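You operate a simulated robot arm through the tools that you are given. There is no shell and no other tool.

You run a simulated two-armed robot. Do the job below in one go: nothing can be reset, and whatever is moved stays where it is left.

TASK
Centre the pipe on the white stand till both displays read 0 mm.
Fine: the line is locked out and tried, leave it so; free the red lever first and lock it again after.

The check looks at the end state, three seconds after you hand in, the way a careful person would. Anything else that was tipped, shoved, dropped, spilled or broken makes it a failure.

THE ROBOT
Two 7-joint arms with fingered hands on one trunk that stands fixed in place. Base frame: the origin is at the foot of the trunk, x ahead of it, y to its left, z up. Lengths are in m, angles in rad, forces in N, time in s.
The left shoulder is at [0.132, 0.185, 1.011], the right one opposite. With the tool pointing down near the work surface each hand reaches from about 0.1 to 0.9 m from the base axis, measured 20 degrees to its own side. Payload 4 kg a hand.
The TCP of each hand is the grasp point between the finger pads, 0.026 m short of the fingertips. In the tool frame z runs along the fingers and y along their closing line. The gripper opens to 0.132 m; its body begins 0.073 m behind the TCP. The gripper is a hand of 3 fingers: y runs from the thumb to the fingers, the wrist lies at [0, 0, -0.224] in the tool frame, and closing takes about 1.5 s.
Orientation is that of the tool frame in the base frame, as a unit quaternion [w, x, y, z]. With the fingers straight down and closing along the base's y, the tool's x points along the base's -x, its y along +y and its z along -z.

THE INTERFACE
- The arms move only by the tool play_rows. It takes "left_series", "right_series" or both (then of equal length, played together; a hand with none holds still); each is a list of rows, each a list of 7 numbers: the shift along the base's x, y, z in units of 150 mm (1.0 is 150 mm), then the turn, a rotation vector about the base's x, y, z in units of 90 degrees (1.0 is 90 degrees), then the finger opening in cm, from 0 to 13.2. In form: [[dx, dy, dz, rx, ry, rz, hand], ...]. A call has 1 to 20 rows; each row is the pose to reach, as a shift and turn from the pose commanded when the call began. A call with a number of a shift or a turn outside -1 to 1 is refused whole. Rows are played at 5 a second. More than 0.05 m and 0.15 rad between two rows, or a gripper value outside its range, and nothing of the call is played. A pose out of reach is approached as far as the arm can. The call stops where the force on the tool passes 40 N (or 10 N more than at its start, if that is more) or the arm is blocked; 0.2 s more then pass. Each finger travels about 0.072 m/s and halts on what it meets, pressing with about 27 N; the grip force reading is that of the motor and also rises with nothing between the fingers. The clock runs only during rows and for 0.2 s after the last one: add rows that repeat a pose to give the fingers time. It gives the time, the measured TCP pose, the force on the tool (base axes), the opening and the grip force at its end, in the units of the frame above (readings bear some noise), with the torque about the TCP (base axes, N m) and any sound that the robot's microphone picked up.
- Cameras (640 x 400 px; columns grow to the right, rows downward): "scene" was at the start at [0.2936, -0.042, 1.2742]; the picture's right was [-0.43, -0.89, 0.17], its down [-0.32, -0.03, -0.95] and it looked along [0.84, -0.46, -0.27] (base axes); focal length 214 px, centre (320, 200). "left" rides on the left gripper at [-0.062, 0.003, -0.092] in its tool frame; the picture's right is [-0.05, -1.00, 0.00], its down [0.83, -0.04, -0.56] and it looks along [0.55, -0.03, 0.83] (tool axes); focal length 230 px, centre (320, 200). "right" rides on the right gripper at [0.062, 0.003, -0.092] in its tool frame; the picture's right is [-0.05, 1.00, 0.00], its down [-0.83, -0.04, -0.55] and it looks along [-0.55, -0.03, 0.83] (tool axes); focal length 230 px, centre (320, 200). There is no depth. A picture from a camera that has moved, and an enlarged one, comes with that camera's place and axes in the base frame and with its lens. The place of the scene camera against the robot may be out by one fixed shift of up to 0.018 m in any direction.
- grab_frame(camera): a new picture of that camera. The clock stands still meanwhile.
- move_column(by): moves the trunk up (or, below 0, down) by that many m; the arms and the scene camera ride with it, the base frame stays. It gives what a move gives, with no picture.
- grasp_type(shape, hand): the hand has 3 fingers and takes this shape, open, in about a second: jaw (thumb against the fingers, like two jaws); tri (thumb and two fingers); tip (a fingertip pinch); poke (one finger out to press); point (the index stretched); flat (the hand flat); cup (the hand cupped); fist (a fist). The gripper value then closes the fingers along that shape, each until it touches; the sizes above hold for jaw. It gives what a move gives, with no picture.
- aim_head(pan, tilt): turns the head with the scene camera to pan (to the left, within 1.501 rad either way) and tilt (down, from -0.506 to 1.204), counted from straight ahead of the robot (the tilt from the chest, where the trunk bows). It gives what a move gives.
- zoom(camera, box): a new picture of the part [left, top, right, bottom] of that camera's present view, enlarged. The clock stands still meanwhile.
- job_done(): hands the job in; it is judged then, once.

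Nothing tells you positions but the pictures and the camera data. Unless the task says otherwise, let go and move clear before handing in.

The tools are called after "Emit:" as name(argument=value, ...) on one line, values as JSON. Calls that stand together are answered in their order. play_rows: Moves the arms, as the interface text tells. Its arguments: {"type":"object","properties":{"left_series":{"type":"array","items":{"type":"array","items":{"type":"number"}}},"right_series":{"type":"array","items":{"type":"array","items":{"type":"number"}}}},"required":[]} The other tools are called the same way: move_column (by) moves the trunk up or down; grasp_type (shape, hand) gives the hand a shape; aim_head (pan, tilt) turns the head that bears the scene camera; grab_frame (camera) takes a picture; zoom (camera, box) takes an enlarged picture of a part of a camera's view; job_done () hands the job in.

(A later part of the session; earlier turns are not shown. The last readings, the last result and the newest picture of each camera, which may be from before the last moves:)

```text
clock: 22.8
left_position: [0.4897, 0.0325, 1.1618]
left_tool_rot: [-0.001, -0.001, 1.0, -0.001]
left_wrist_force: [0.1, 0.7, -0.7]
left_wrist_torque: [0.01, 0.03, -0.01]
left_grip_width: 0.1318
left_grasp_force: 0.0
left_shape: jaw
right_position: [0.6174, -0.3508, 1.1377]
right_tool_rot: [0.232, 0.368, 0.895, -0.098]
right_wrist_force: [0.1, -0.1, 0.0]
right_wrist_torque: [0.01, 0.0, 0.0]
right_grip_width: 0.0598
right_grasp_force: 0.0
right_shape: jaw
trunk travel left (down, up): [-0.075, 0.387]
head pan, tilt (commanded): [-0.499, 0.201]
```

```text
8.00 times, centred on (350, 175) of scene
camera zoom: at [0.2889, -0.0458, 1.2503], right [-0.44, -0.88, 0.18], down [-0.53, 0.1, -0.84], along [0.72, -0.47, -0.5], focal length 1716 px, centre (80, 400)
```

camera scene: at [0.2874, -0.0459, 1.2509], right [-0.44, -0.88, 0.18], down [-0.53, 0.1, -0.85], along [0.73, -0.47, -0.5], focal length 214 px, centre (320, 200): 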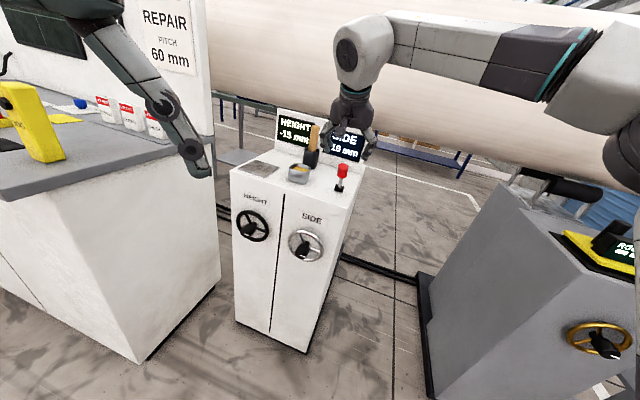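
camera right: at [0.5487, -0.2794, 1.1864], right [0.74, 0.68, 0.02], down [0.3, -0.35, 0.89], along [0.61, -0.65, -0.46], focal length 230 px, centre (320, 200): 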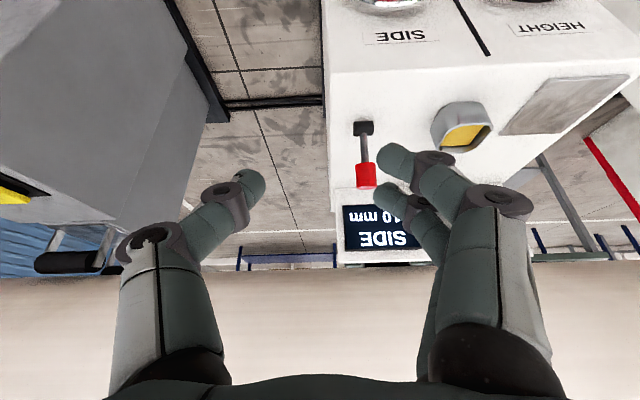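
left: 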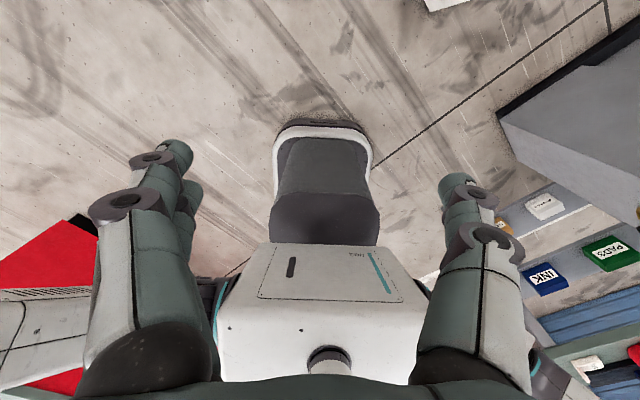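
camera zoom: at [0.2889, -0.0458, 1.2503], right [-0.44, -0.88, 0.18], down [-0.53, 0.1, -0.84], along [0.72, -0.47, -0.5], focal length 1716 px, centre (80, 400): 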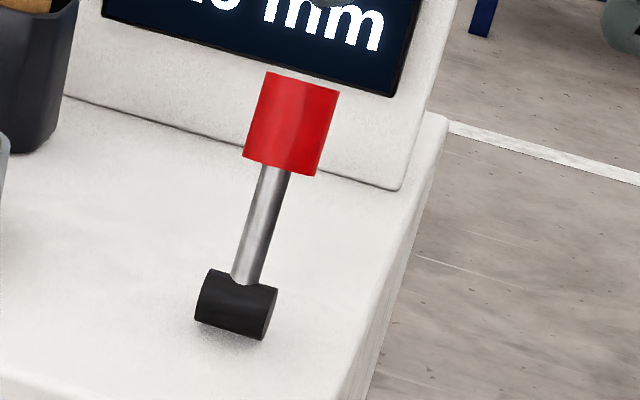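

The lever now leans about 20° back, mirror of where it started, against its stop — I take that as free. Next I move the right hand clear and turn the left hand to point at the stand's front, to look at the wheels from close.

Emit:
play_rows(left_series=[[0.02, -0.02, -0.07, -0.0279, -0.0674, -0.0279, 13.2], [0.05, -0.05, -0.14, -0.0558, -0.1348, -0.0558, 13.2], [0.07, -0.07, -0.21, -0.0838, -0.2022, -0.0838, 13.2], [0.1, -0.1, -0.28, -0.1117, -0.2696, -0.1117, 13.2], [0.12, -0.12, -0.35, -0.1396, -0.337, -0.1396, 13.2], [0.14, -0.14, -0.42, -0.1675, -0.4044, -0.1675, 13.2], [0.17, -0.17, -0.5, -0.1955, -0.4719, -0.1955, 13.2], [0.19, -0.19, -0.57, -0.2234, -0.5393, -0.2234, 13.2], [0.21, -0.21, -0.64, -0.2513, -0.6067, -0.2513, 13.2], [0.24, -0.24, -0.71, -0.2792, -0.6741, -0.2792, 13.2], [0.26, -0.26, -0.78, -0.3071, -0.7415, -0.3071, 13.2], [0.29, -0.29, -0.85, -0.3351, -0.8089, -0.3351, 13.2], [0.31, -0.31, -0.92, -0.363, -0.8763, -0.363, 13.2], [0.333, -0.333, -1, -0.3909, -0.9437, -0.3909, 13.2], [0.333, -0.333, -1, -0.3909, -0.9437, -0.3909, 13.2]], right_series=[[-0.08, -0.02, 0, 0, 0, 0, 6], [-0.16, -0.04, 0, 0, 0, 0, 6], [-0.24, -0.07, 0, 0, 0, 0, 6], [-0.32, -0.1, 0, 0, 0, 0, 6], [-0.4, -0.13, 0, 0, 0, 0, 6], [-0.48, -0.16, 0, 0, 0, 0, 6], [-0.56, -0.19, 0, 0, 0, 0, 6], [-0.64, -0.22, 0, 0, 0, 0, 6], [-0.72, -0.25, 0, 0, 0, 0, 6], [-0.8, -0.28, 0, 0, 0, 0, 6], [-0.88, -0.31, 0, 0, 0, 0, 6], [-0.94, -0.32, 0, 0, 0, 0, 6], [-1, -0.33, 0, 0, 0, 0, 6], [-1, -0.33, 0, 0, 0, 0, 6], [-1, -0.33, 0, 0, 0, 0, 6]])

Emit:
grab_frame(camera="left")

Emit:
grab_frame(camera="scene")

```text
clock: 26.0
left_position: [0.5383, -0.018, 1.0126]
left_tool_rot: [0.654, 0.271, 0.652, -0.272]
left_wrist_force: [0.4, -0.8, -0.2]
left_wrist_torque: [0.0, 0.03, 0.02]
left_grip_width: 0.1319
left_grasp_force: 0.1
left_shape: jaw
right_position: [0.4681, -0.4022, 1.139]
right_tool_rot: [0.232, 0.369, 0.895, -0.098]
right_wrist_force: [-0.2, 0.5, -0.3]
right_wrist_torque: [0.04, 0.01, 0.01]
right_grip_width: 0.0594
right_grasp_force: 0.0
right_shape: jaw
trunk travel left (down, up): [-0.075, 0.387]
head pan, tilt (commanded): [-0.499, 0.201]
```

```text
taken
camera left: at [0.4748, 0.0494, 1.0737], right [-0.71, -0.71, 0.05], down [-0.42, 0.36, -0.83], along [0.57, -0.61, -0.55], focal length 230 px, centre (320, 200)
```

left: 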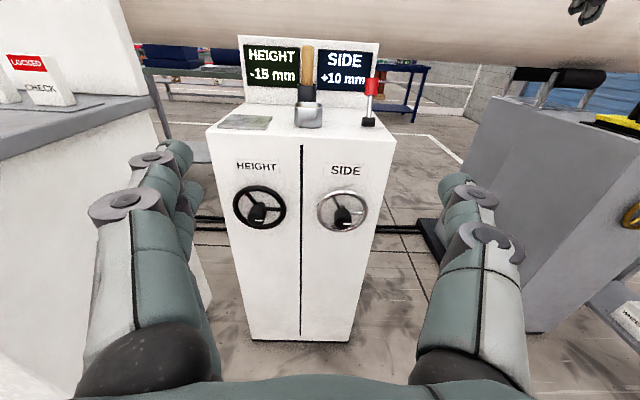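

```text
taken
camera scene: at [0.2875, -0.046, 1.2509], right [-0.44, -0.88, 0.18], down [-0.53, 0.1, -0.85], along [0.73, -0.47, -0.5], focal length 214 px, centre (320, 200)
```

scene: 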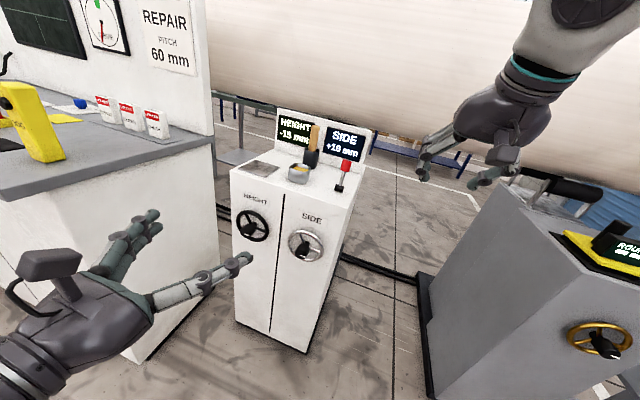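

The left camera now faces the stand squarely, with both displays and wheels in view. I'll zoom on the wheels and displays.

Emit:
zoom(camera="left", box=[220, 150, 380, 250])

Emit:
zoom(camera="left", box=[220, 30, 390, 140])

```text
4.00 times, centred on (300, 200) of left
camera zoom: at [0.4748, 0.0494, 1.0737], right [-0.71, -0.71, 0.05], down [-0.42, 0.36, -0.83], along [0.57, -0.61, -0.55], focal length 920 px, centre (400, 200)
```

zoom: 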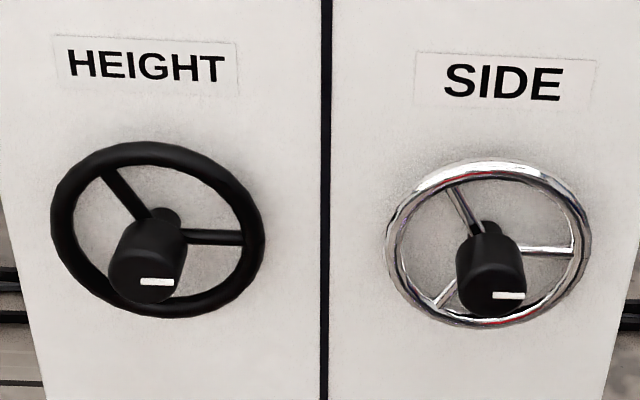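

```text
3.64 times, centred on (305, 85) of left
camera zoom: at [0.4748, 0.0494, 1.0737], right [-0.71, -0.71, 0.05], down [-0.42, 0.36, -0.83], along [0.57, -0.61, -0.55], focal length 837 px, centre (374, 618)
```

zoom: 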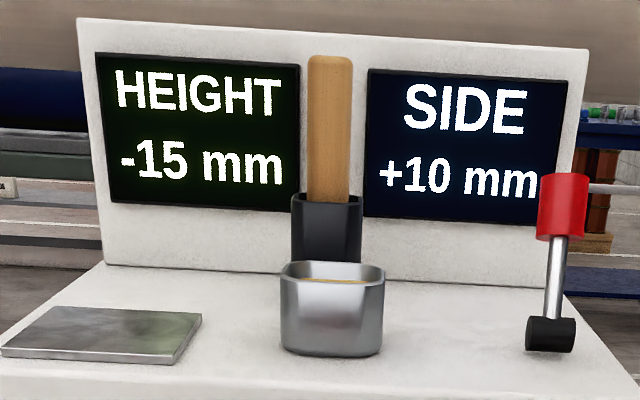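

Each wheel has a ~4 cm central knob standing about 4 cm proud of the wheel plane. I'll bring the left hand down in front of the SIDE wheel at a safe stand-off, in two legs.

Emit:
play_rows(left_series=[[0.065, -0.117, -0.15, 0, 0, 0, 13.2], [0.13, -0.233, -0.3, 0, 0, 0, 12], [0.195, -0.35, -0.45, 0, 0, 0, 11], [0.26, -0.467, -0.6, 0, 0, 0, 10], [0.325, -0.583, -0.75, 0, 0, 0, 9], [0.39, -0.7, -0.9, 0, 0, 0, 8], [0.39, -0.7, -0.9, 0, 0, 0, 7.5]])

Emit:
play_rows(left_series=[[0.05, -0.117, -0.15, 0, 0, 0, 7.5], [0.1, -0.233, -0.3, 0, 0, 0, 7.5], [0.15, -0.35, -0.45, 0, 0, 0, 7.5], [0.2, -0.467, -0.6, 0, 0, 0, 7.5], [0.25, -0.583, -0.75, 0, 0, 0, 7.5], [0.3, -0.65, -0.88, 0, 0, 0, 7.5], [0.3, -0.65, -0.88, 0, 0, 0, 7.5]])

Emit:
grab_frame(camera="left")

Emit:
grab_frame(camera="scene")

```text
clock: 27.6
left_position: [0.5968, -0.1217, 0.8778]
left_tool_rot: [0.653, 0.27, 0.653, -0.271]
left_wrist_force: [0.7, 0.0, -0.3]
left_wrist_torque: [-0.03, -0.01, -0.01]
left_grip_width: 0.0758
left_grasp_force: 0.1
left_shape: jaw
right_position: [0.4686, -0.4028, 1.1391]
right_tool_rot: [0.232, 0.368, 0.895, -0.097]
right_wrist_force: [0.0, -0.7, 0.1]
right_wrist_torque: [0.03, 0.02, -0.03]
right_grip_width: 0.0596
right_grasp_force: 0.0
right_shape: jaw
trunk travel left (down, up): [-0.075, 0.387]
head pan, tilt (commanded): [-0.499, 0.201]
```

```text
clock: 29.2
left_position: [0.6407, -0.2206, 0.7461]
left_tool_rot: [0.653, 0.27, 0.653, -0.272]
left_wrist_force: [0.8, 0.1, -0.8]
left_wrist_torque: [-0.01, 0.01, 0.03]
left_grip_width: 0.0757
left_grasp_force: 0.0
left_shape: jaw
right_position: [0.4676, -0.4029, 1.1395]
right_tool_rot: [0.232, 0.369, 0.895, -0.097]
right_wrist_force: [-0.2, -0.1, -0.8]
right_wrist_torque: [0.0, 0.01, 0.06]
right_grip_width: 0.0596
right_grasp_force: 0.1
right_shape: jaw
trunk travel left (down, up): [-0.075, 0.387]
head pan, tilt (commanded): [-0.499, 0.201]
```

```text
taken
camera left: at [0.579, -0.1533, 0.8066], right [-0.71, -0.71, 0.05], down [-0.42, 0.36, -0.83], along [0.57, -0.61, -0.55], focal length 230 px, centre (320, 200)
```

left: 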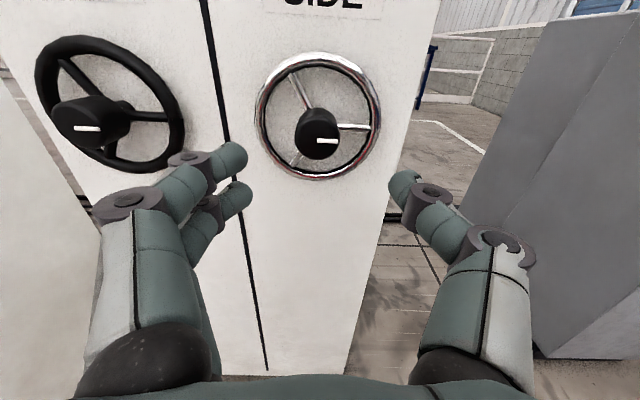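

```text
taken
camera scene: at [0.2878, -0.0457, 1.2508], right [-0.44, -0.88, 0.18], down [-0.53, 0.1, -0.85], along [0.73, -0.47, -0.5], focal length 214 px, centre (320, 200)
```

scene: 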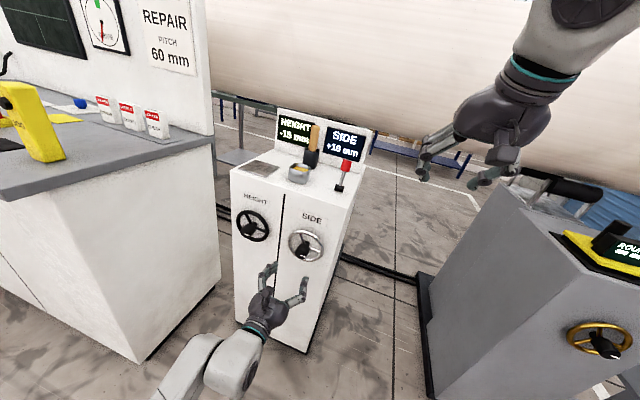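

Emit:
zoom(camera="left", box=[240, 40, 400, 190])

```text
2.67 times, centred on (320, 115) of left
camera zoom: at [0.579, -0.1533, 0.8066], right [-0.71, -0.71, 0.05], down [-0.42, 0.36, -0.83], along [0.57, -0.61, -0.55], focal length 614 px, centre (320, 427)
```

zoom: 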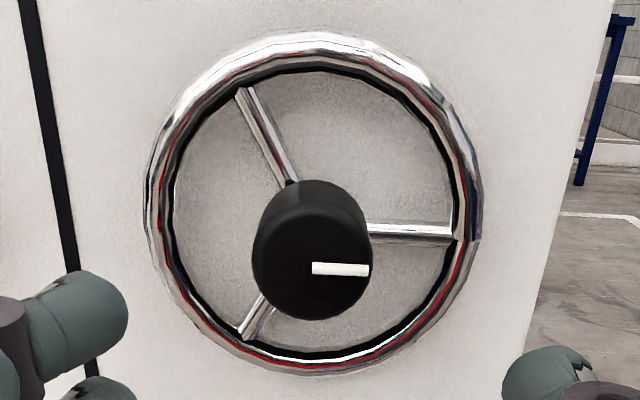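

The knob axis is nearly in line with the left hand's axis already. I'll narrow the fingers and close in another 6 cm, then check alignment in the wrist view.

Emit:
play_rows(left_series=[[0.06, -0.054, 0, 0, 0, 0, 7], [0.12, -0.108, 0, 0, 0, 0, 6.5], [0.18, -0.162, 0, 0, 0, 0, 6], [0.24, -0.216, 0, 0, 0, 0, 6], [0.295, -0.27, 0, 0, 0, 0, 6], [0.295, -0.27, 0, 0, 0, 0, 6]])

Emit:
grab_frame(camera="left")

```text
clock: 30.6
left_position: [0.6861, -0.2599, 0.7444]
left_tool_rot: [0.653, 0.271, 0.653, -0.272]
left_wrist_force: [0.2, 0.6, -0.5]
left_wrist_torque: [-0.02, 0.01, 0.02]
left_grip_width: 0.0607
left_grasp_force: 0.1
left_shape: jaw
right_position: [0.4677, -0.4008, 1.1376]
right_tool_rot: [0.232, 0.368, 0.895, -0.097]
right_wrist_force: [0.4, -0.5, 0.7]
right_wrist_torque: [0.0, -0.01, 0.0]
right_grip_width: 0.0597
right_grasp_force: 0.0
right_shape: jaw
trunk travel left (down, up): [-0.075, 0.387]
head pan, tilt (commanded): [-0.499, 0.201]
```

```text
taken
camera left: at [0.6231, -0.1935, 0.8062], right [-0.71, -0.71, 0.05], down [-0.42, 0.36, -0.83], along [0.57, -0.61, -0.55], focal length 230 px, centre (320, 200)
```

left: 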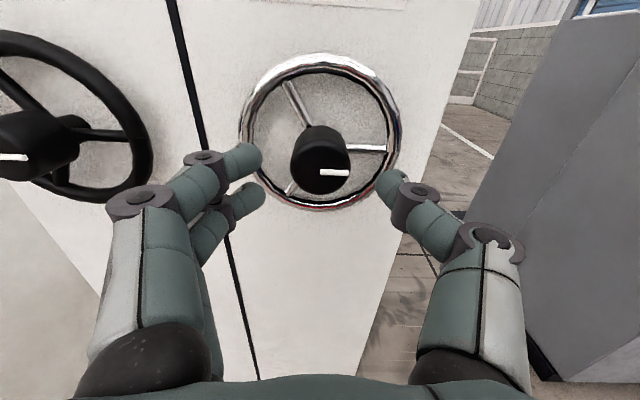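

Knob axis for SIDE works out at about (t 0.300, z 0.741) with its face ~4 cm off the wheel plane; the hand is within a few mm. I'll advance so the fingers straddle the knob without touching the spokes.

Emit:
play_rows(left_series=[[0.04, -0.04, -0.027, 0, 0, 0, 6], [0.08, -0.08, -0.027, 0, 0, 0, 6], [0.12, -0.12, -0.027, 0, 0, 0, 6], [0.16, -0.16, -0.027, 0, 0, 0, 6], [0.195, -0.195, -0.027, 0, 0, 0, 6], [0.226, -0.226, -0.027, 0, 0, 0, 6], [0.226, -0.226, -0.027, 0, 0, 0, 6]])

Emit:
grab_frame(camera="left")

```text
clock: 32.2
left_position: [0.7205, -0.2948, 0.7405]
left_tool_rot: [0.653, 0.27, 0.653, -0.271]
left_wrist_force: [-0.5, -0.6, 1.1]
left_wrist_torque: [-0.01, -0.01, 0.01]
left_grip_width: 0.0608
left_grasp_force: 0.1
left_shape: jaw
right_position: [0.4688, -0.4012, 1.1383]
right_tool_rot: [0.232, 0.368, 0.895, -0.097]
right_wrist_force: [0.2, 0.3, -0.4]
right_wrist_torque: [-0.01, 0.02, -0.01]
right_grip_width: 0.0596
right_grasp_force: 0.0
right_shape: jaw
trunk travel left (down, up): [-0.075, 0.387]
head pan, tilt (commanded): [-0.499, 0.201]
```

```text
taken
camera left: at [0.6572, -0.2277, 0.8023], right [-0.71, -0.71, 0.05], down [-0.42, 0.36, -0.83], along [0.57, -0.61, -0.55], focal length 230 px, centre (320, 200)
```

left: 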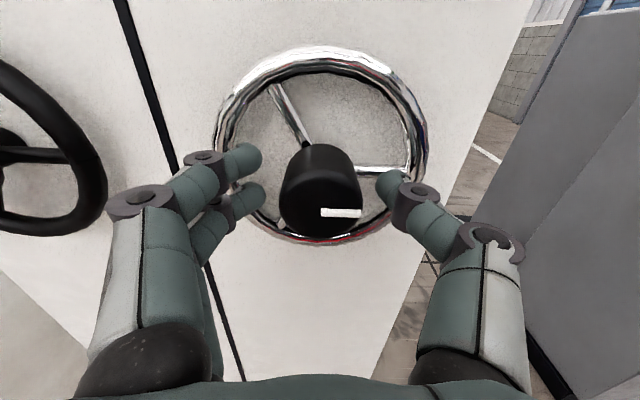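

The knob is centred between the fingers with no contact forces. I'll close on it.

Emit:
play_rows(left_series=[[0, 0, 0, 0, 0, 0, 5], [0, 0, 0, 0, 0, 0, 4], [0, 0, 0, 0, 0, 0, 3], [0, 0, 0, 0, 0, 0, 3], [0, 0, 0, 0, 0, 0, 3]])

Emit:
grab_frame(camera="left")

```text
clock: 33.4
left_position: [0.7205, -0.2954, 0.7423]
left_tool_rot: [0.653, 0.271, 0.653, -0.272]
left_wrist_force: [1.3, -2.6, 1.5]
left_wrist_torque: [-0.03, 0.0, 0.0]
left_grip_width: 0.0309
left_grasp_force: 27.2
left_shape: jaw
right_position: [0.4687, -0.4026, 1.1377]
right_tool_rot: [0.233, 0.368, 0.895, -0.098]
right_wrist_force: [0.7, 0.3, 1.3]
right_wrist_torque: [0.0, 0.01, 0.01]
right_grip_width: 0.0596
right_grasp_force: 0.1
right_shape: jaw
trunk travel left (down, up): [-0.075, 0.387]
head pan, tilt (commanded): [-0.499, 0.201]
```

```text
taken
camera left: at [0.6571, -0.2279, 0.8028], right [-0.71, -0.71, 0.05], down [-0.42, 0.36, -0.83], along [0.57, -0.61, -0.55], focal length 230 px, centre (320, 200)
```

left: 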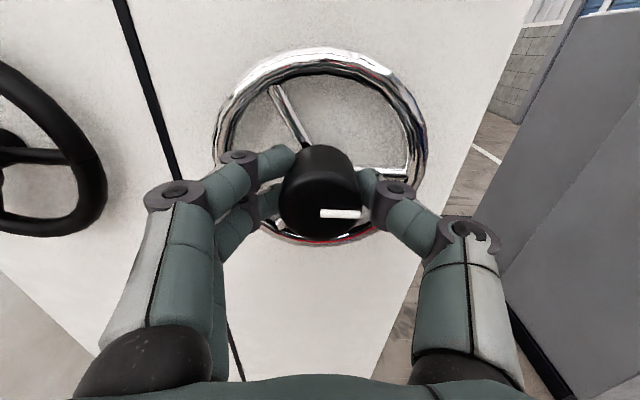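

Grip is firm. I'll try a small clockwise turn (about 32°) and see whether the wheel turns and which way the display goes.

Emit:
play_rows(left_series=[[0, 0, 0, 0.0629, -0.0629, 0, 3], [0, 0, 0, 0.1257, -0.1257, 0, 3], [0, 0, 0, 0.1886, -0.1886, 0, 3], [0, 0, 0, 0.2514, -0.2514, 0, 3], [0, 0, 0, 0.2514, -0.2514, 0, 3]])

Emit:
grab_frame(camera="left")

Emit:
zoom(camera="scene", box=[260, 100, 380, 200])

```text
clock: 34.6
left_position: [0.7181, -0.2957, 0.7415]
left_tool_rot: [0.703, 0.44, 0.553, -0.08]
left_wrist_force: [-0.2, -5.4, 2.9]
left_wrist_torque: [-0.07, 0.0, -0.08]
left_grip_width: 0.0308
left_grasp_force: 26.9
left_shape: jaw
right_position: [0.4682, -0.4031, 1.1387]
right_tool_rot: [0.232, 0.369, 0.895, -0.097]
right_wrist_force: [0.2, 0.4, 0.1]
right_wrist_torque: [-0.03, 0.0, -0.03]
right_grip_width: 0.0595
right_grasp_force: 0.1
right_shape: jaw
trunk travel left (down, up): [-0.075, 0.387]
head pan, tilt (commanded): [-0.499, 0.201]
```

```text
taken
camera left: at [0.6331, -0.2517, 0.7949], right [-0.62, -0.62, -0.49], down [-0.11, 0.68, -0.73], along [0.78, -0.4, -0.48], focal length 230 px, centre (320, 200)
```

left: 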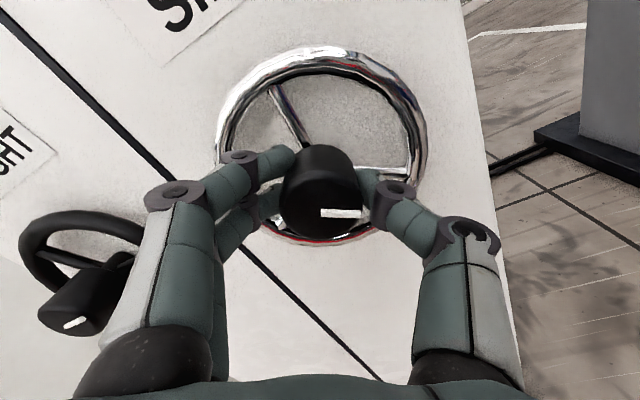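

```text
4.00 times, centred on (320, 150) of scene
camera zoom: at [0.2876, -0.0464, 1.2508], right [-0.44, -0.88, 0.18], down [-0.53, 0.1, -0.85], along [0.73, -0.47, -0.5], focal length 858 px, centre (320, 400)
```

zoom: 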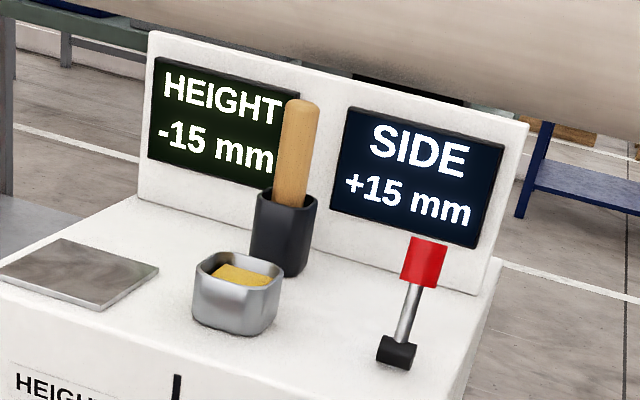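

The wheel turns: 32° clockwise took SIDE from +10 to +15 mm, i.e. about 60 mm per turn (the card's pitch), 6° per mm. So SIDE needs 60° counter-clockwise from the original, i.e. 92° back from here.

Emit:
play_rows(left_series=[[0, 0, 0, -0.0602, 0.0602, 0, 3], [0, 0, 0, -0.1204, 0.1204, 0, 3], [0, 0, 0, -0.1807, 0.1807, 0, 3], [0, 0, 0, -0.2409, 0.2409, 0, 3], [0, 0, 0, -0.3011, 0.3011, 0, 3], [0, 0, 0, -0.3613, 0.3613, 0, 3], [0, 0, 0, -0.4216, 0.4216, 0, 3], [0, 0, 0, -0.4818, 0.4818, 0, 3], [0, 0, 0, -0.542, 0.542, 0, 3], [0, 0, 0, -0.6022, 0.6022, 0, 3], [0, 0, 0, -0.6625, 0.6625, 0, 3], [0, 0, 0, -0.7227, 0.7227, 0, 3], [0, 0, 0, -0.7227, 0.7227, 0, 3]])

Emit:
grab_frame(camera="left")

Emit:
zoom(camera="scene", box=[260, 100, 380, 200])

```text
clock: 37.4
left_position: [0.7207, -0.2942, 0.741]
left_tool_rot: [0.43, -0.093, 0.701, -0.562]
left_wrist_force: [6.3, -1.5, 1.6]
left_wrist_torque: [0.01, -0.01, 0.08]
left_grip_width: 0.0304
left_grasp_force: 26.6
left_shape: jaw
right_position: [0.4688, -0.4028, 1.1387]
right_tool_rot: [0.233, 0.367, 0.895, -0.097]
right_wrist_force: [-0.2, 0.1, 0.5]
right_wrist_torque: [-0.01, 0.0, -0.03]
right_grip_width: 0.0595
right_grasp_force: 0.1
right_shape: jaw
trunk travel left (down, up): [-0.075, 0.387]
head pan, tilt (commanded): [-0.499, 0.201]
```

```text
taken
camera left: at [0.6943, -0.1904, 0.768], right [-0.32, -0.32, 0.89], down [-0.92, -0.13, -0.38], along [0.24, -0.94, -0.25], focal length 230 px, centre (320, 200)
```

left: 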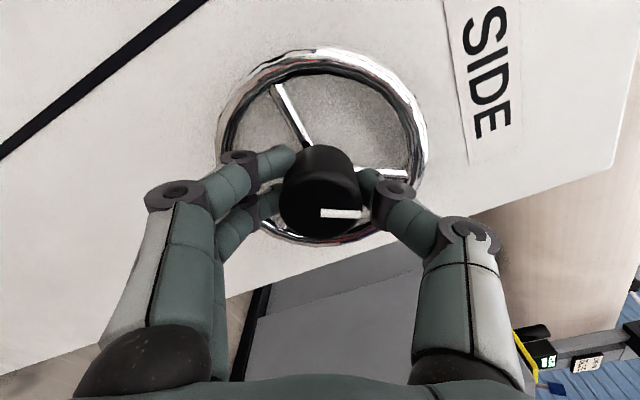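

```text
4.00 times, centred on (320, 150) of scene
camera zoom: at [0.2885, -0.0457, 1.2505], right [-0.44, -0.88, 0.18], down [-0.53, 0.1, -0.85], along [0.73, -0.47, -0.5], focal length 858 px, centre (320, 400)
```

zoom: 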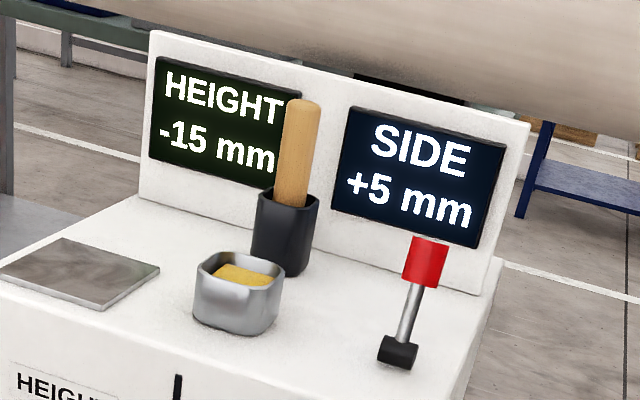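

The display went to +5 after 92° back, so either it shows coarse steps or there is some backlash. I'll creep on counter-clockwise 12° at a time and watch.

Emit:
play_rows(left_series=[[0, 0, 0, -0.0471, 0.0471, 0, 3], [0, 0, 0, -0.0943, 0.0943, 0, 3], [0, 0, 0, -0.0943, 0.0943, 0, 3]])

Emit:
zoom(camera="scene", box=[260, 100, 380, 200])

Emit:
grab_frame(camera="left")

```text
clock: 38.2
left_position: [0.7206, -0.2934, 0.7396]
left_tool_rot: [0.37, -0.167, 0.687, -0.603]
left_wrist_force: [6.3, 1.3, 0.2]
left_wrist_torque: [0.0, 0.01, 0.07]
left_grip_width: 0.0309
left_grasp_force: 27.1
left_shape: jaw
right_position: [0.4678, -0.4018, 1.1376]
right_tool_rot: [0.232, 0.368, 0.895, -0.098]
right_wrist_force: [-0.3, 0.1, 0.1]
right_wrist_torque: [0.02, 0.03, 0.02]
right_grip_width: 0.0597
right_grasp_force: 0.2
right_shape: jaw
trunk travel left (down, up): [-0.075, 0.387]
head pan, tilt (commanded): [-0.499, 0.201]
```

```text
4.00 times, centred on (320, 150) of scene
camera zoom: at [0.2887, -0.0457, 1.2505], right [-0.44, -0.88, 0.18], down [-0.53, 0.1, -0.84], along [0.73, -0.47, -0.5], focal length 858 px, centre (320, 400)
```

zoom: 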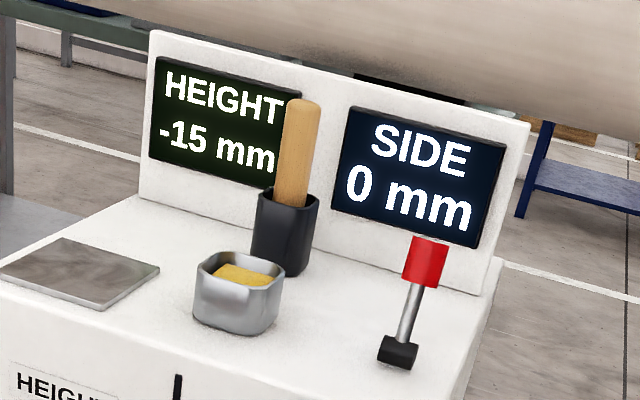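

```text
taken
camera left: at [0.6976, -0.1872, 0.7557], right [-0.18, -0.18, 0.97], down [-0.96, -0.18, -0.21], along [0.21, -0.97, -0.14], focal length 230 px, centre (320, 200)
```

left: 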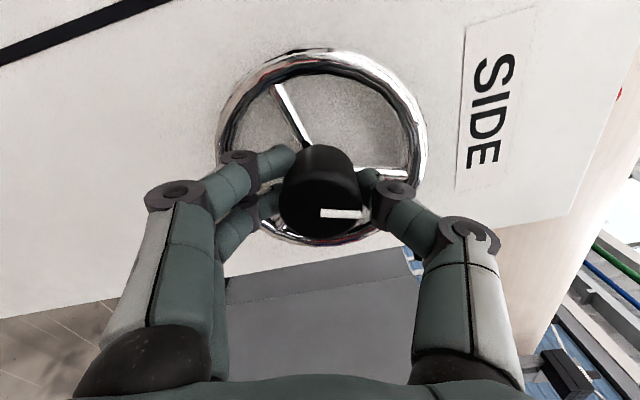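

SIDE now reads 0 at about -72°; the display steps in 5 mm, which fits ~40 mm per turn, putting true zero near -90°. I'll go on to -90° and check, then find where the 0 band ends to centre within it.

Emit:
play_rows(left_series=[[0, 0, 0, -0.0471, 0.0471, 0, 3], [0, 0, 0, -0.0943, 0.0943, 0, 3], [0, 0, 0, -0.1414, 0.1414, 0, 3], [0, 0, 0, -0.1414, 0.1414, 0, 3]])

Emit:
zoom(camera="scene", box=[260, 100, 380, 200])

Emit:
play_rows(left_series=[[0, 0, 0, -0.0471, 0.0471, 0, 3], [0, 0, 0, -0.0943, 0.0943, 0, 3], [0, 0, 0, -0.1414, 0.1414, 0, 3], [0, 0, 0, -0.1414, 0.1414, 0, 3]])

Emit:
zoom(camera="scene", box=[260, 100, 380, 200])

Emit:
grab_frame(camera="left")

```text
clock: 39.2
left_position: [0.7202, -0.294, 0.7402]
left_tool_rot: [-0.27, 0.272, -0.653, 0.654]
left_wrist_force: [5.8, 3.2, -3.0]
left_wrist_torque: [0.08, 0.0, 0.09]
left_grip_width: 0.0305
left_grasp_force: 27.0
left_shape: jaw
right_position: [0.4689, -0.4012, 1.1379]
right_tool_rot: [0.233, 0.368, 0.895, -0.098]
right_wrist_force: [-0.3, 0.7, 0.0]
right_wrist_torque: [-0.03, 0.0, 0.01]
right_grip_width: 0.0595
right_grasp_force: 0.1
right_shape: jaw
trunk travel left (down, up): [-0.075, 0.387]
head pan, tilt (commanded): [-0.499, 0.201]
```

```text
4.00 times, centred on (320, 150) of scene
camera zoom: at [0.289, -0.0456, 1.2503], right [-0.44, -0.88, 0.18], down [-0.53, 0.1, -0.84], along [0.72, -0.47, -0.5], focal length 858 px, centre (320, 400)
```

zoom: 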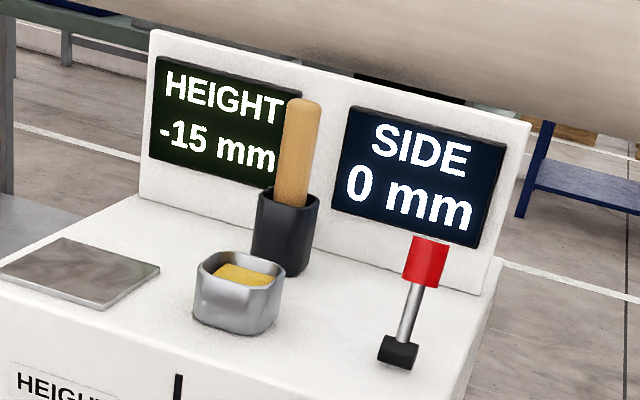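

```text
clock: 40.2
left_position: [0.7211, -0.2947, 0.7397]
left_tool_rot: [-0.165, 0.371, -0.602, 0.687]
left_wrist_force: [4.1, 4.6, -7.6]
left_wrist_torque: [0.1, 0.03, 0.09]
left_grip_width: 0.0306
left_grasp_force: 27.2
left_shape: jaw
right_position: [0.4701, -0.4018, 1.1384]
right_tool_rot: [0.232, 0.368, 0.895, -0.098]
right_wrist_force: [-0.2, 0.3, -0.4]
right_wrist_torque: [-0.01, 0.03, 0.0]
right_grip_width: 0.0594
right_grasp_force: 0.0
right_shape: jaw
trunk travel left (down, up): [-0.075, 0.387]
head pan, tilt (commanded): [-0.499, 0.201]
```

```text
4.00 times, centred on (320, 150) of scene
camera zoom: at [0.2894, -0.0456, 1.2502], right [-0.44, -0.88, 0.18], down [-0.53, 0.1, -0.84], along [0.72, -0.47, -0.5], focal length 858 px, centre (320, 400)
```

zoom: 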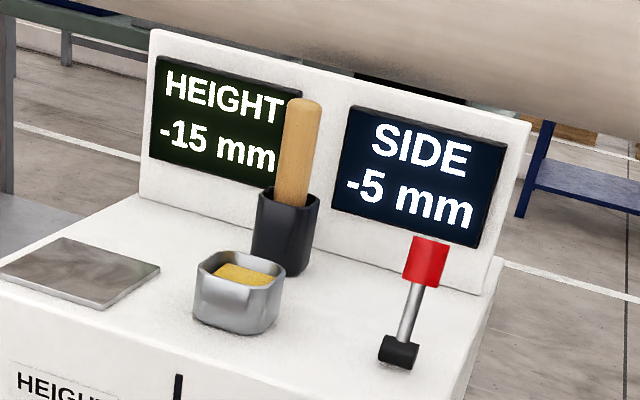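

```text
taken
camera left: at [0.6961, -0.189, 0.7172], right [0.26, 0.25, 0.93], down [-0.94, -0.16, 0.3], along [0.22, -0.95, 0.2], focal length 230 px, centre (320, 200)
```

left: 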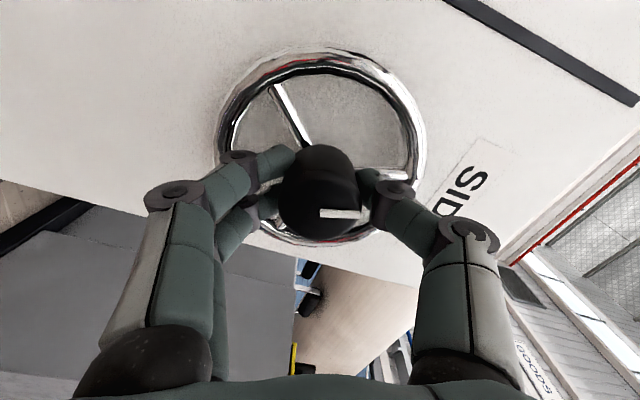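

At -108° it reads -5, so the 0 band's edge is between -90° and -108°. I'll turn back clockwise in 6° steps to find both edges and settle in the middle.

Emit:
play_rows(left_series=[[0, 0, 0, 0.0471, -0.0471, 0, 3], [0, 0, 0, 0.0471, -0.0471, 0, 3]])

Emit:
zoom(camera="scene", box=[320, 110, 380, 160])

Emit:
play_rows(left_series=[[0, 0, 0, 0.0471, -0.0471, 0, 3], [0, 0, 0, 0.0471, -0.0471, 0, 3]])

Emit:
zoom(camera="scene", box=[320, 110, 380, 160])

Emit:
play_rows(left_series=[[0, 0, 0, 0.0471, -0.0471, 0, 3], [0, 0, 0, 0.0471, -0.0471, 0, 3]])

Emit:
zoom(camera="scene", box=[320, 110, 380, 160])

```text
clock: 40.8
left_position: [0.7199, -0.2944, 0.7407]
left_tool_rot: [-0.2, 0.339, -0.621, 0.677]
left_wrist_force: [3.7, 3.9, -6.5]
left_wrist_torque: [0.06, 0.12, 0.12]
left_grip_width: 0.0302
left_grasp_force: 26.8
left_shape: jaw
right_position: [0.4689, -0.4009, 1.1375]
right_tool_rot: [0.231, 0.368, 0.895, -0.098]
right_wrist_force: [-0.5, -0.9, 0.3]
right_wrist_torque: [0.03, 0.01, -0.01]
right_grip_width: 0.0596
right_grasp_force: 0.0
right_shape: jaw
trunk travel left (down, up): [-0.075, 0.387]
head pan, tilt (commanded): [-0.499, 0.201]
```

```text
8.00 times, centred on (350, 135) of scene
camera zoom: at [0.2894, -0.0456, 1.2503], right [-0.44, -0.88, 0.18], down [-0.53, 0.1, -0.84], along [0.72, -0.47, -0.5], focal length 1716 px, centre (80, 720)
```

zoom: 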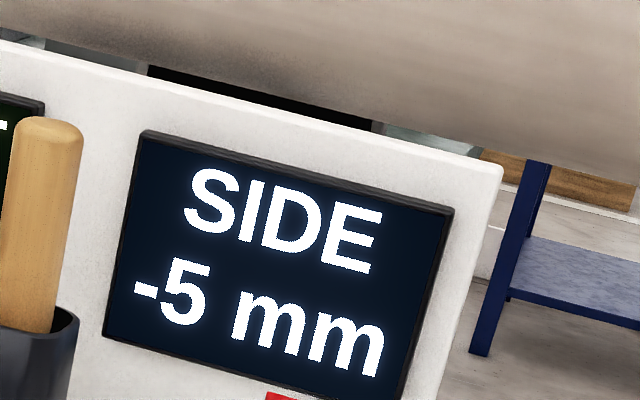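

```text
clock: 41.4
left_position: [0.7202, -0.2928, 0.7397]
left_tool_rot: [-0.235, 0.305, -0.638, 0.667]
left_wrist_force: [4.3, 5.3, -6.2]
left_wrist_torque: [0.08, 0.13, 0.06]
left_grip_width: 0.0304
left_grasp_force: 27.3
left_shape: jaw
right_position: [0.4701, -0.4019, 1.1367]
right_tool_rot: [0.231, 0.368, 0.895, -0.098]
right_wrist_force: [0.2, 0.3, 0.0]
right_wrist_torque: [0.02, 0.0, -0.01]
right_grip_width: 0.0592
right_grasp_force: 0.1
right_shape: jaw
trunk travel left (down, up): [-0.075, 0.387]
head pan, tilt (commanded): [-0.499, 0.201]
```

```text
8.00 times, centred on (350, 135) of scene
camera zoom: at [0.2893, -0.0456, 1.2503], right [-0.44, -0.88, 0.18], down [-0.53, 0.1, -0.84], along [0.72, -0.47, -0.5], focal length 1716 px, centre (80, 720)
```

zoom: 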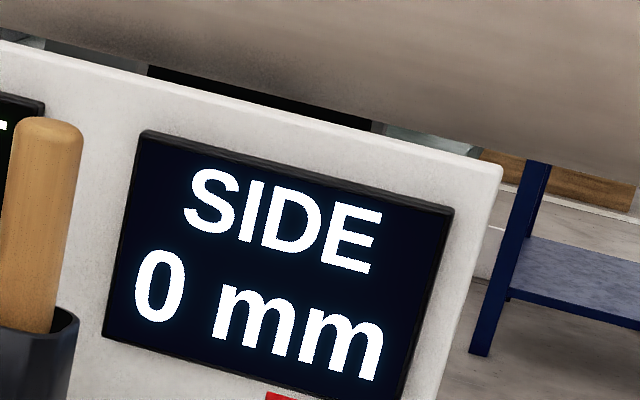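

```text
clock: 42.0
left_position: [0.72, -0.2936, 0.7395]
left_tool_rot: [0.27, -0.271, 0.653, -0.653]
left_wrist_force: [3.6, 3.5, -4.8]
left_wrist_torque: [0.06, 0.12, 0.11]
left_grip_width: 0.0304
left_grasp_force: 26.6
left_shape: jaw
right_position: [0.4695, -0.4014, 1.137]
right_tool_rot: [0.232, 0.368, 0.895, -0.098]
right_wrist_force: [-0.9, 0.1, -0.1]
right_wrist_torque: [0.0, -0.01, 0.01]
right_grip_width: 0.0596
right_grasp_force: 0.0
right_shape: jaw
trunk travel left (down, up): [-0.075, 0.387]
head pan, tilt (commanded): [-0.499, 0.201]
```

```text
8.00 times, centred on (350, 135) of scene
camera zoom: at [0.2892, -0.0456, 1.2504], right [-0.44, -0.88, 0.18], down [-0.53, 0.1, -0.84], along [0.72, -0.47, -0.5], focal length 1716 px, centre (80, 720)
```

zoom: 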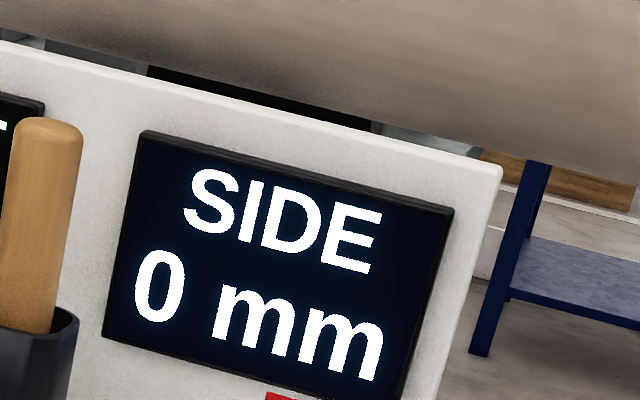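

The -5/0 edge is near -99°. Now I'll find the 0/+5 edge going on clockwise.

Emit:
play_rows(left_series=[[0, 0, 0, 0.0471, -0.0471, 0, 3], [0, 0, 0, 0.0943, -0.0943, 0, 3], [0, 0, 0, 0.1414, -0.1414, 0, 3], [0, 0, 0, 0.1414, -0.1414, 0, 3]])

Emit:
zoom(camera="scene", box=[320, 110, 380, 160])

Emit:
play_rows(left_series=[[0, 0, 0, 0.0314, -0.0314, 0, 3], [0, 0, 0, 0.0314, -0.0314, 0, 3]])

Emit:
zoom(camera="scene", box=[320, 110, 380, 160])

Emit:
play_rows(left_series=[[0, 0, 0, 0.0314, -0.0314, 0, 3], [0, 0, 0, 0.0314, -0.0314, 0, 3]])

Emit:
zoom(camera="scene", box=[320, 110, 380, 160])

Emit:
play_rows(left_series=[[0, 0, 0, 0.0314, -0.0314, 0, 3], [0, 0, 0, 0.0314, -0.0314, 0, 3]])

Emit:
zoom(camera="scene", box=[320, 110, 380, 160])

```text
clock: 43.0
left_position: [0.721, -0.294, 0.7406]
left_tool_rot: [0.369, -0.165, 0.688, -0.603]
left_wrist_force: [4.7, 3.7, -4.2]
left_wrist_torque: [0.08, 0.1, 0.11]
left_grip_width: 0.0305
left_grasp_force: 26.4
left_shape: jaw
right_position: [0.4682, -0.4018, 1.1382]
right_tool_rot: [0.232, 0.368, 0.895, -0.098]
right_wrist_force: [-0.7, -0.1, -0.5]
right_wrist_torque: [0.01, -0.03, 0.06]
right_grip_width: 0.0596
right_grasp_force: 0.0
right_shape: jaw
trunk travel left (down, up): [-0.075, 0.387]
head pan, tilt (commanded): [-0.499, 0.201]
```

```text
8.00 times, centred on (350, 135) of scene
camera zoom: at [0.289, -0.0455, 1.2504], right [-0.44, -0.88, 0.18], down [-0.53, 0.1, -0.84], along [0.72, -0.47, -0.5], focal length 1716 px, centre (80, 720)
```

zoom: 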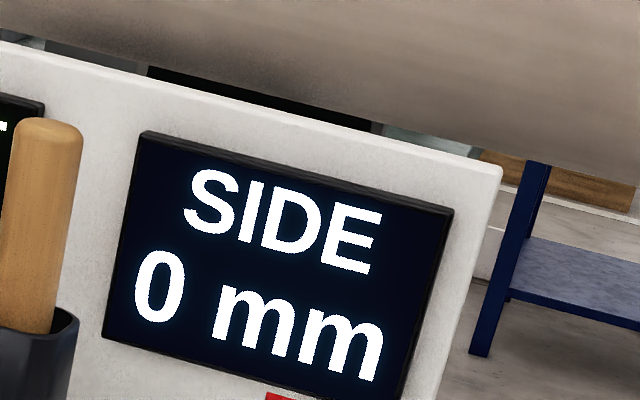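

```text
clock: 43.6
left_position: [0.7208, -0.2939, 0.7411]
left_tool_rot: [0.39, -0.142, 0.693, -0.59]
left_wrist_force: [5.8, 4.8, -2.9]
left_wrist_torque: [0.02, 0.1, 0.14]
left_grip_width: 0.0304
left_grasp_force: 27.2
left_shape: jaw
right_position: [0.4681, -0.4015, 1.1387]
right_tool_rot: [0.232, 0.367, 0.895, -0.098]
right_wrist_force: [-0.5, -0.4, -0.3]
right_wrist_torque: [0.03, 0.01, -0.02]
right_grip_width: 0.0595
right_grasp_force: 0.1
right_shape: jaw
trunk travel left (down, up): [-0.075, 0.387]
head pan, tilt (commanded): [-0.499, 0.201]
```

```text
8.00 times, centred on (350, 135) of scene
camera zoom: at [0.2888, -0.0454, 1.2505], right [-0.44, -0.88, 0.18], down [-0.53, 0.1, -0.84], along [0.73, -0.47, -0.5], focal length 1716 px, centre (80, 720)
```

zoom: 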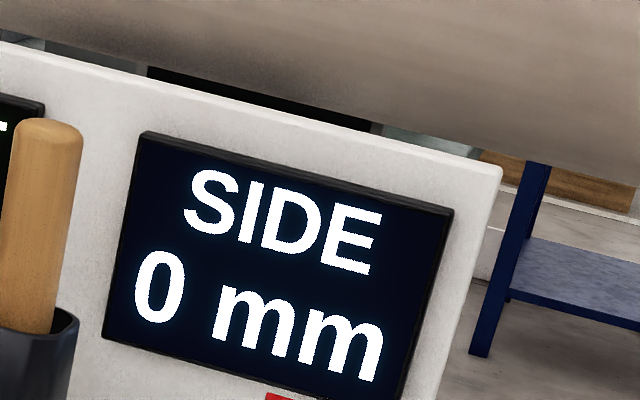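

```text
clock: 44.2
left_position: [0.7202, -0.2942, 0.7407]
left_tool_rot: [0.411, -0.118, 0.697, -0.576]
left_wrist_force: [6.9, 4.1, -1.1]
left_wrist_torque: [0.03, 0.06, 0.15]
left_grip_width: 0.0304
left_grasp_force: 27.1
left_shape: jaw
right_position: [0.4685, -0.4016, 1.1386]
right_tool_rot: [0.233, 0.367, 0.895, -0.098]
right_wrist_force: [0.2, 0.3, -0.2]
right_wrist_torque: [-0.02, -0.02, 0.03]
right_grip_width: 0.0593
right_grasp_force: 0.0
right_shape: jaw
trunk travel left (down, up): [-0.075, 0.387]
head pan, tilt (commanded): [-0.499, 0.201]
```

```text
8.00 times, centred on (350, 135) of scene
camera zoom: at [0.2889, -0.0455, 1.2505], right [-0.44, -0.88, 0.18], down [-0.53, 0.1, -0.84], along [0.72, -0.47, -0.5], focal length 1716 px, centre (80, 720)
```

zoom: 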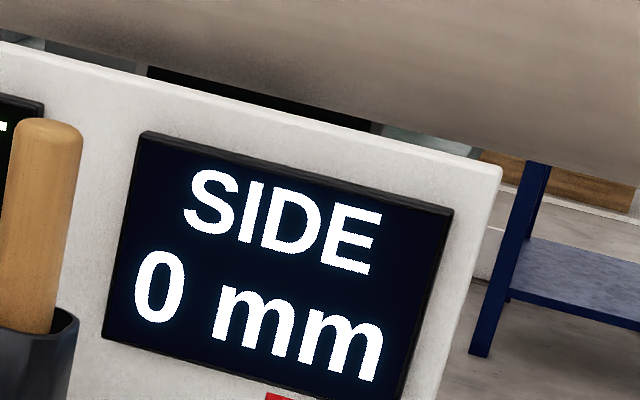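

```text
clock: 44.8
left_position: [0.7212, -0.2941, 0.7415]
left_tool_rot: [0.43, -0.093, 0.701, -0.561]
left_wrist_force: [7.9, 2.9, -0.3]
left_wrist_torque: [0.0, 0.05, 0.12]
left_grip_width: 0.0303
left_grasp_force: 26.6
left_shape: jaw
right_position: [0.4688, -0.4024, 1.1377]
right_tool_rot: [0.232, 0.368, 0.895, -0.098]
right_wrist_force: [-0.9, -0.1, 0.5]
right_wrist_torque: [0.0, 0.01, -0.03]
right_grip_width: 0.0595
right_grasp_force: 0.1
right_shape: jaw
trunk travel left (down, up): [-0.075, 0.387]
head pan, tilt (commanded): [-0.499, 0.201]
```

```text
8.00 times, centred on (350, 135) of scene
camera zoom: at [0.2888, -0.0456, 1.2505], right [-0.44, -0.88, 0.18], down [-0.53, 0.1, -0.84], along [0.72, -0.47, -0.5], focal length 1716 px, centre (80, 720)
```

zoom: 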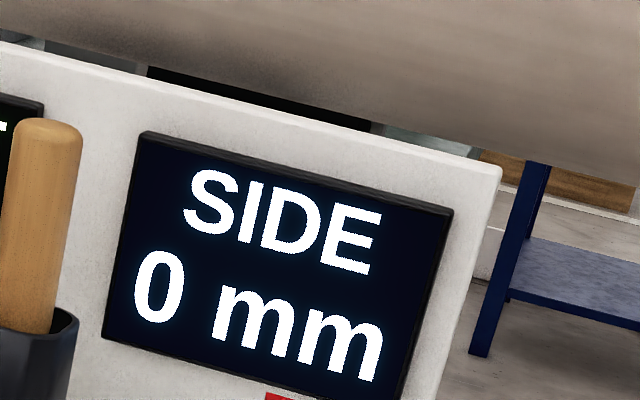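

Still 0 at -60° going clockwise, so there is a little slack between hand and wheel. I'll keep stepping until it flips to +5.

Emit:
play_rows(left_series=[[0, 0, 0, 0.0314, -0.0314, 0, 3], [0, 0, 0, 0.0314, -0.0314, 0, 3]])

Emit:
zoom(camera="scene", box=[320, 110, 380, 160])

Emit:
play_rows(left_series=[[0, 0, 0, 0.0314, -0.0314, 0, 3], [0, 0, 0, 0.0314, -0.0314, 0, 3]])

Emit:
zoom(camera="scene", box=[320, 110, 380, 160])

Emit:
play_rows(left_series=[[0, 0, 0, 0.0314, -0.0314, 0, 3], [0, 0, 0, 0.0314, -0.0314, 0, 3]])

Emit:
zoom(camera="scene", box=[320, 110, 380, 160])

Emit:
grab_frame(camera="left")

```text
clock: 45.4
left_position: [0.7207, -0.2953, 0.741]
left_tool_rot: [0.45, -0.067, 0.703, -0.546]
left_wrist_force: [7.7, 2.2, 1.4]
left_wrist_torque: [-0.02, 0.02, 0.13]
left_grip_width: 0.0304
left_grasp_force: 26.8
left_shape: jaw
right_position: [0.4682, -0.402, 1.1393]
right_tool_rot: [0.233, 0.367, 0.895, -0.097]
right_wrist_force: [0.3, 0.0, -0.2]
right_wrist_torque: [-0.01, -0.01, -0.04]
right_grip_width: 0.0596
right_grasp_force: 0.0
right_shape: jaw
trunk travel left (down, up): [-0.075, 0.387]
head pan, tilt (commanded): [-0.499, 0.201]
```

```text
8.00 times, centred on (350, 135) of scene
camera zoom: at [0.2886, -0.0456, 1.2506], right [-0.44, -0.88, 0.18], down [-0.53, 0.1, -0.85], along [0.73, -0.47, -0.5], focal length 1716 px, centre (80, 720)
```

zoom: 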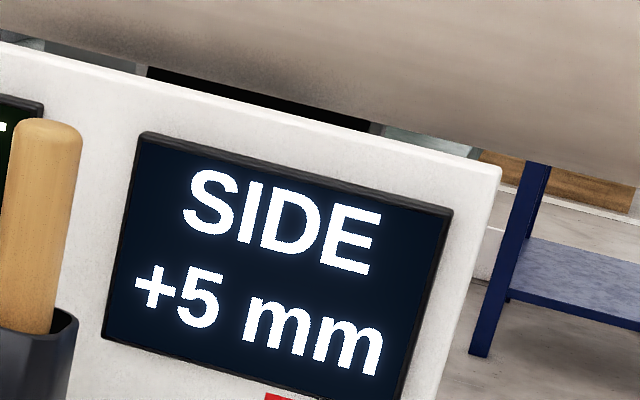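

```text
clock: 46.0
left_position: [0.7195, -0.295, 0.7407]
left_tool_rot: [0.469, -0.044, 0.705, -0.53]
left_wrist_force: [5.1, 2.6, 2.7]
left_wrist_torque: [-0.05, 0.03, 0.11]
left_grip_width: 0.0306
left_grasp_force: 26.9
left_shape: jaw
right_position: [0.4681, -0.4021, 1.1376]
right_tool_rot: [0.233, 0.367, 0.895, -0.098]
right_wrist_force: [-0.4, 1.0, 0.8]
right_wrist_torque: [0.03, 0.03, 0.03]
right_grip_width: 0.0591
right_grasp_force: 0.0
right_shape: jaw
trunk travel left (down, up): [-0.075, 0.387]
head pan, tilt (commanded): [-0.499, 0.201]
```

```text
8.00 times, centred on (350, 135) of scene
camera zoom: at [0.2884, -0.0455, 1.2506], right [-0.44, -0.88, 0.18], down [-0.53, 0.1, -0.85], along [0.73, -0.47, -0.5], focal length 1716 px, centre (80, 720)
```

zoom: 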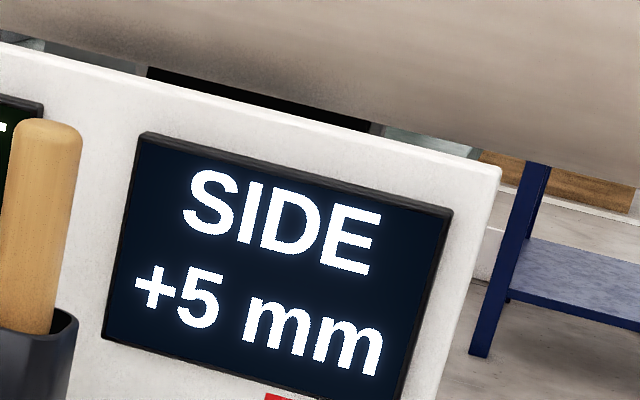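

```text
clock: 46.6
left_position: [0.7217, -0.294, 0.7421]
left_tool_rot: [0.487, -0.019, 0.706, -0.513]
left_wrist_force: [6.2, 2.7, 2.7]
left_wrist_torque: [-0.04, -0.02, 0.14]
left_grip_width: 0.0302
left_grasp_force: 26.7
left_shape: jaw
right_position: [0.4679, -0.4017, 1.1375]
right_tool_rot: [0.232, 0.368, 0.895, -0.098]
right_wrist_force: [-0.2, -0.9, -0.1]
right_wrist_torque: [0.04, 0.0, 0.03]
right_grip_width: 0.0594
right_grasp_force: 0.2
right_shape: jaw
trunk travel left (down, up): [-0.075, 0.387]
head pan, tilt (commanded): [-0.499, 0.201]
```

```text
8.00 times, centred on (350, 135) of scene
camera zoom: at [0.2884, -0.0455, 1.2506], right [-0.44, -0.88, 0.18], down [-0.53, 0.1, -0.85], along [0.73, -0.47, -0.5], focal length 1716 px, centre (80, 720)
```

zoom: 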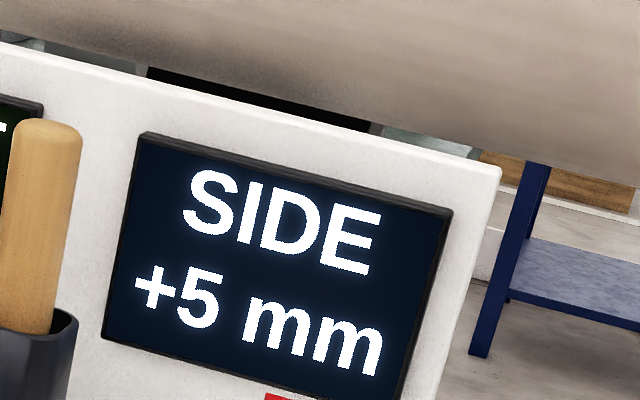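

```text
taken
camera left: at [0.6891, -0.1957, 0.7794], right [-0.45, -0.44, 0.78], down [-0.85, -0.07, -0.52], along [0.28, -0.89, -0.35], focal length 230 px, centre (320, 200)
```

left: 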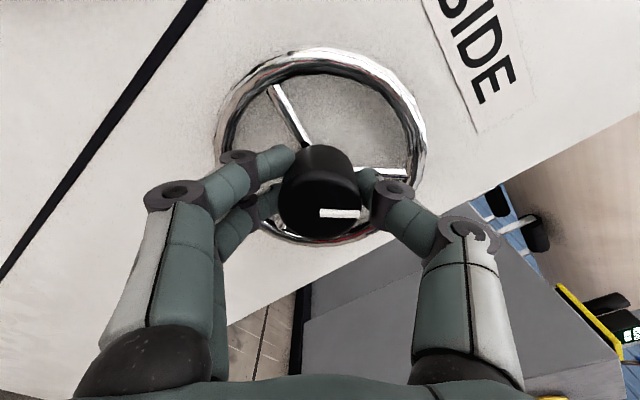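

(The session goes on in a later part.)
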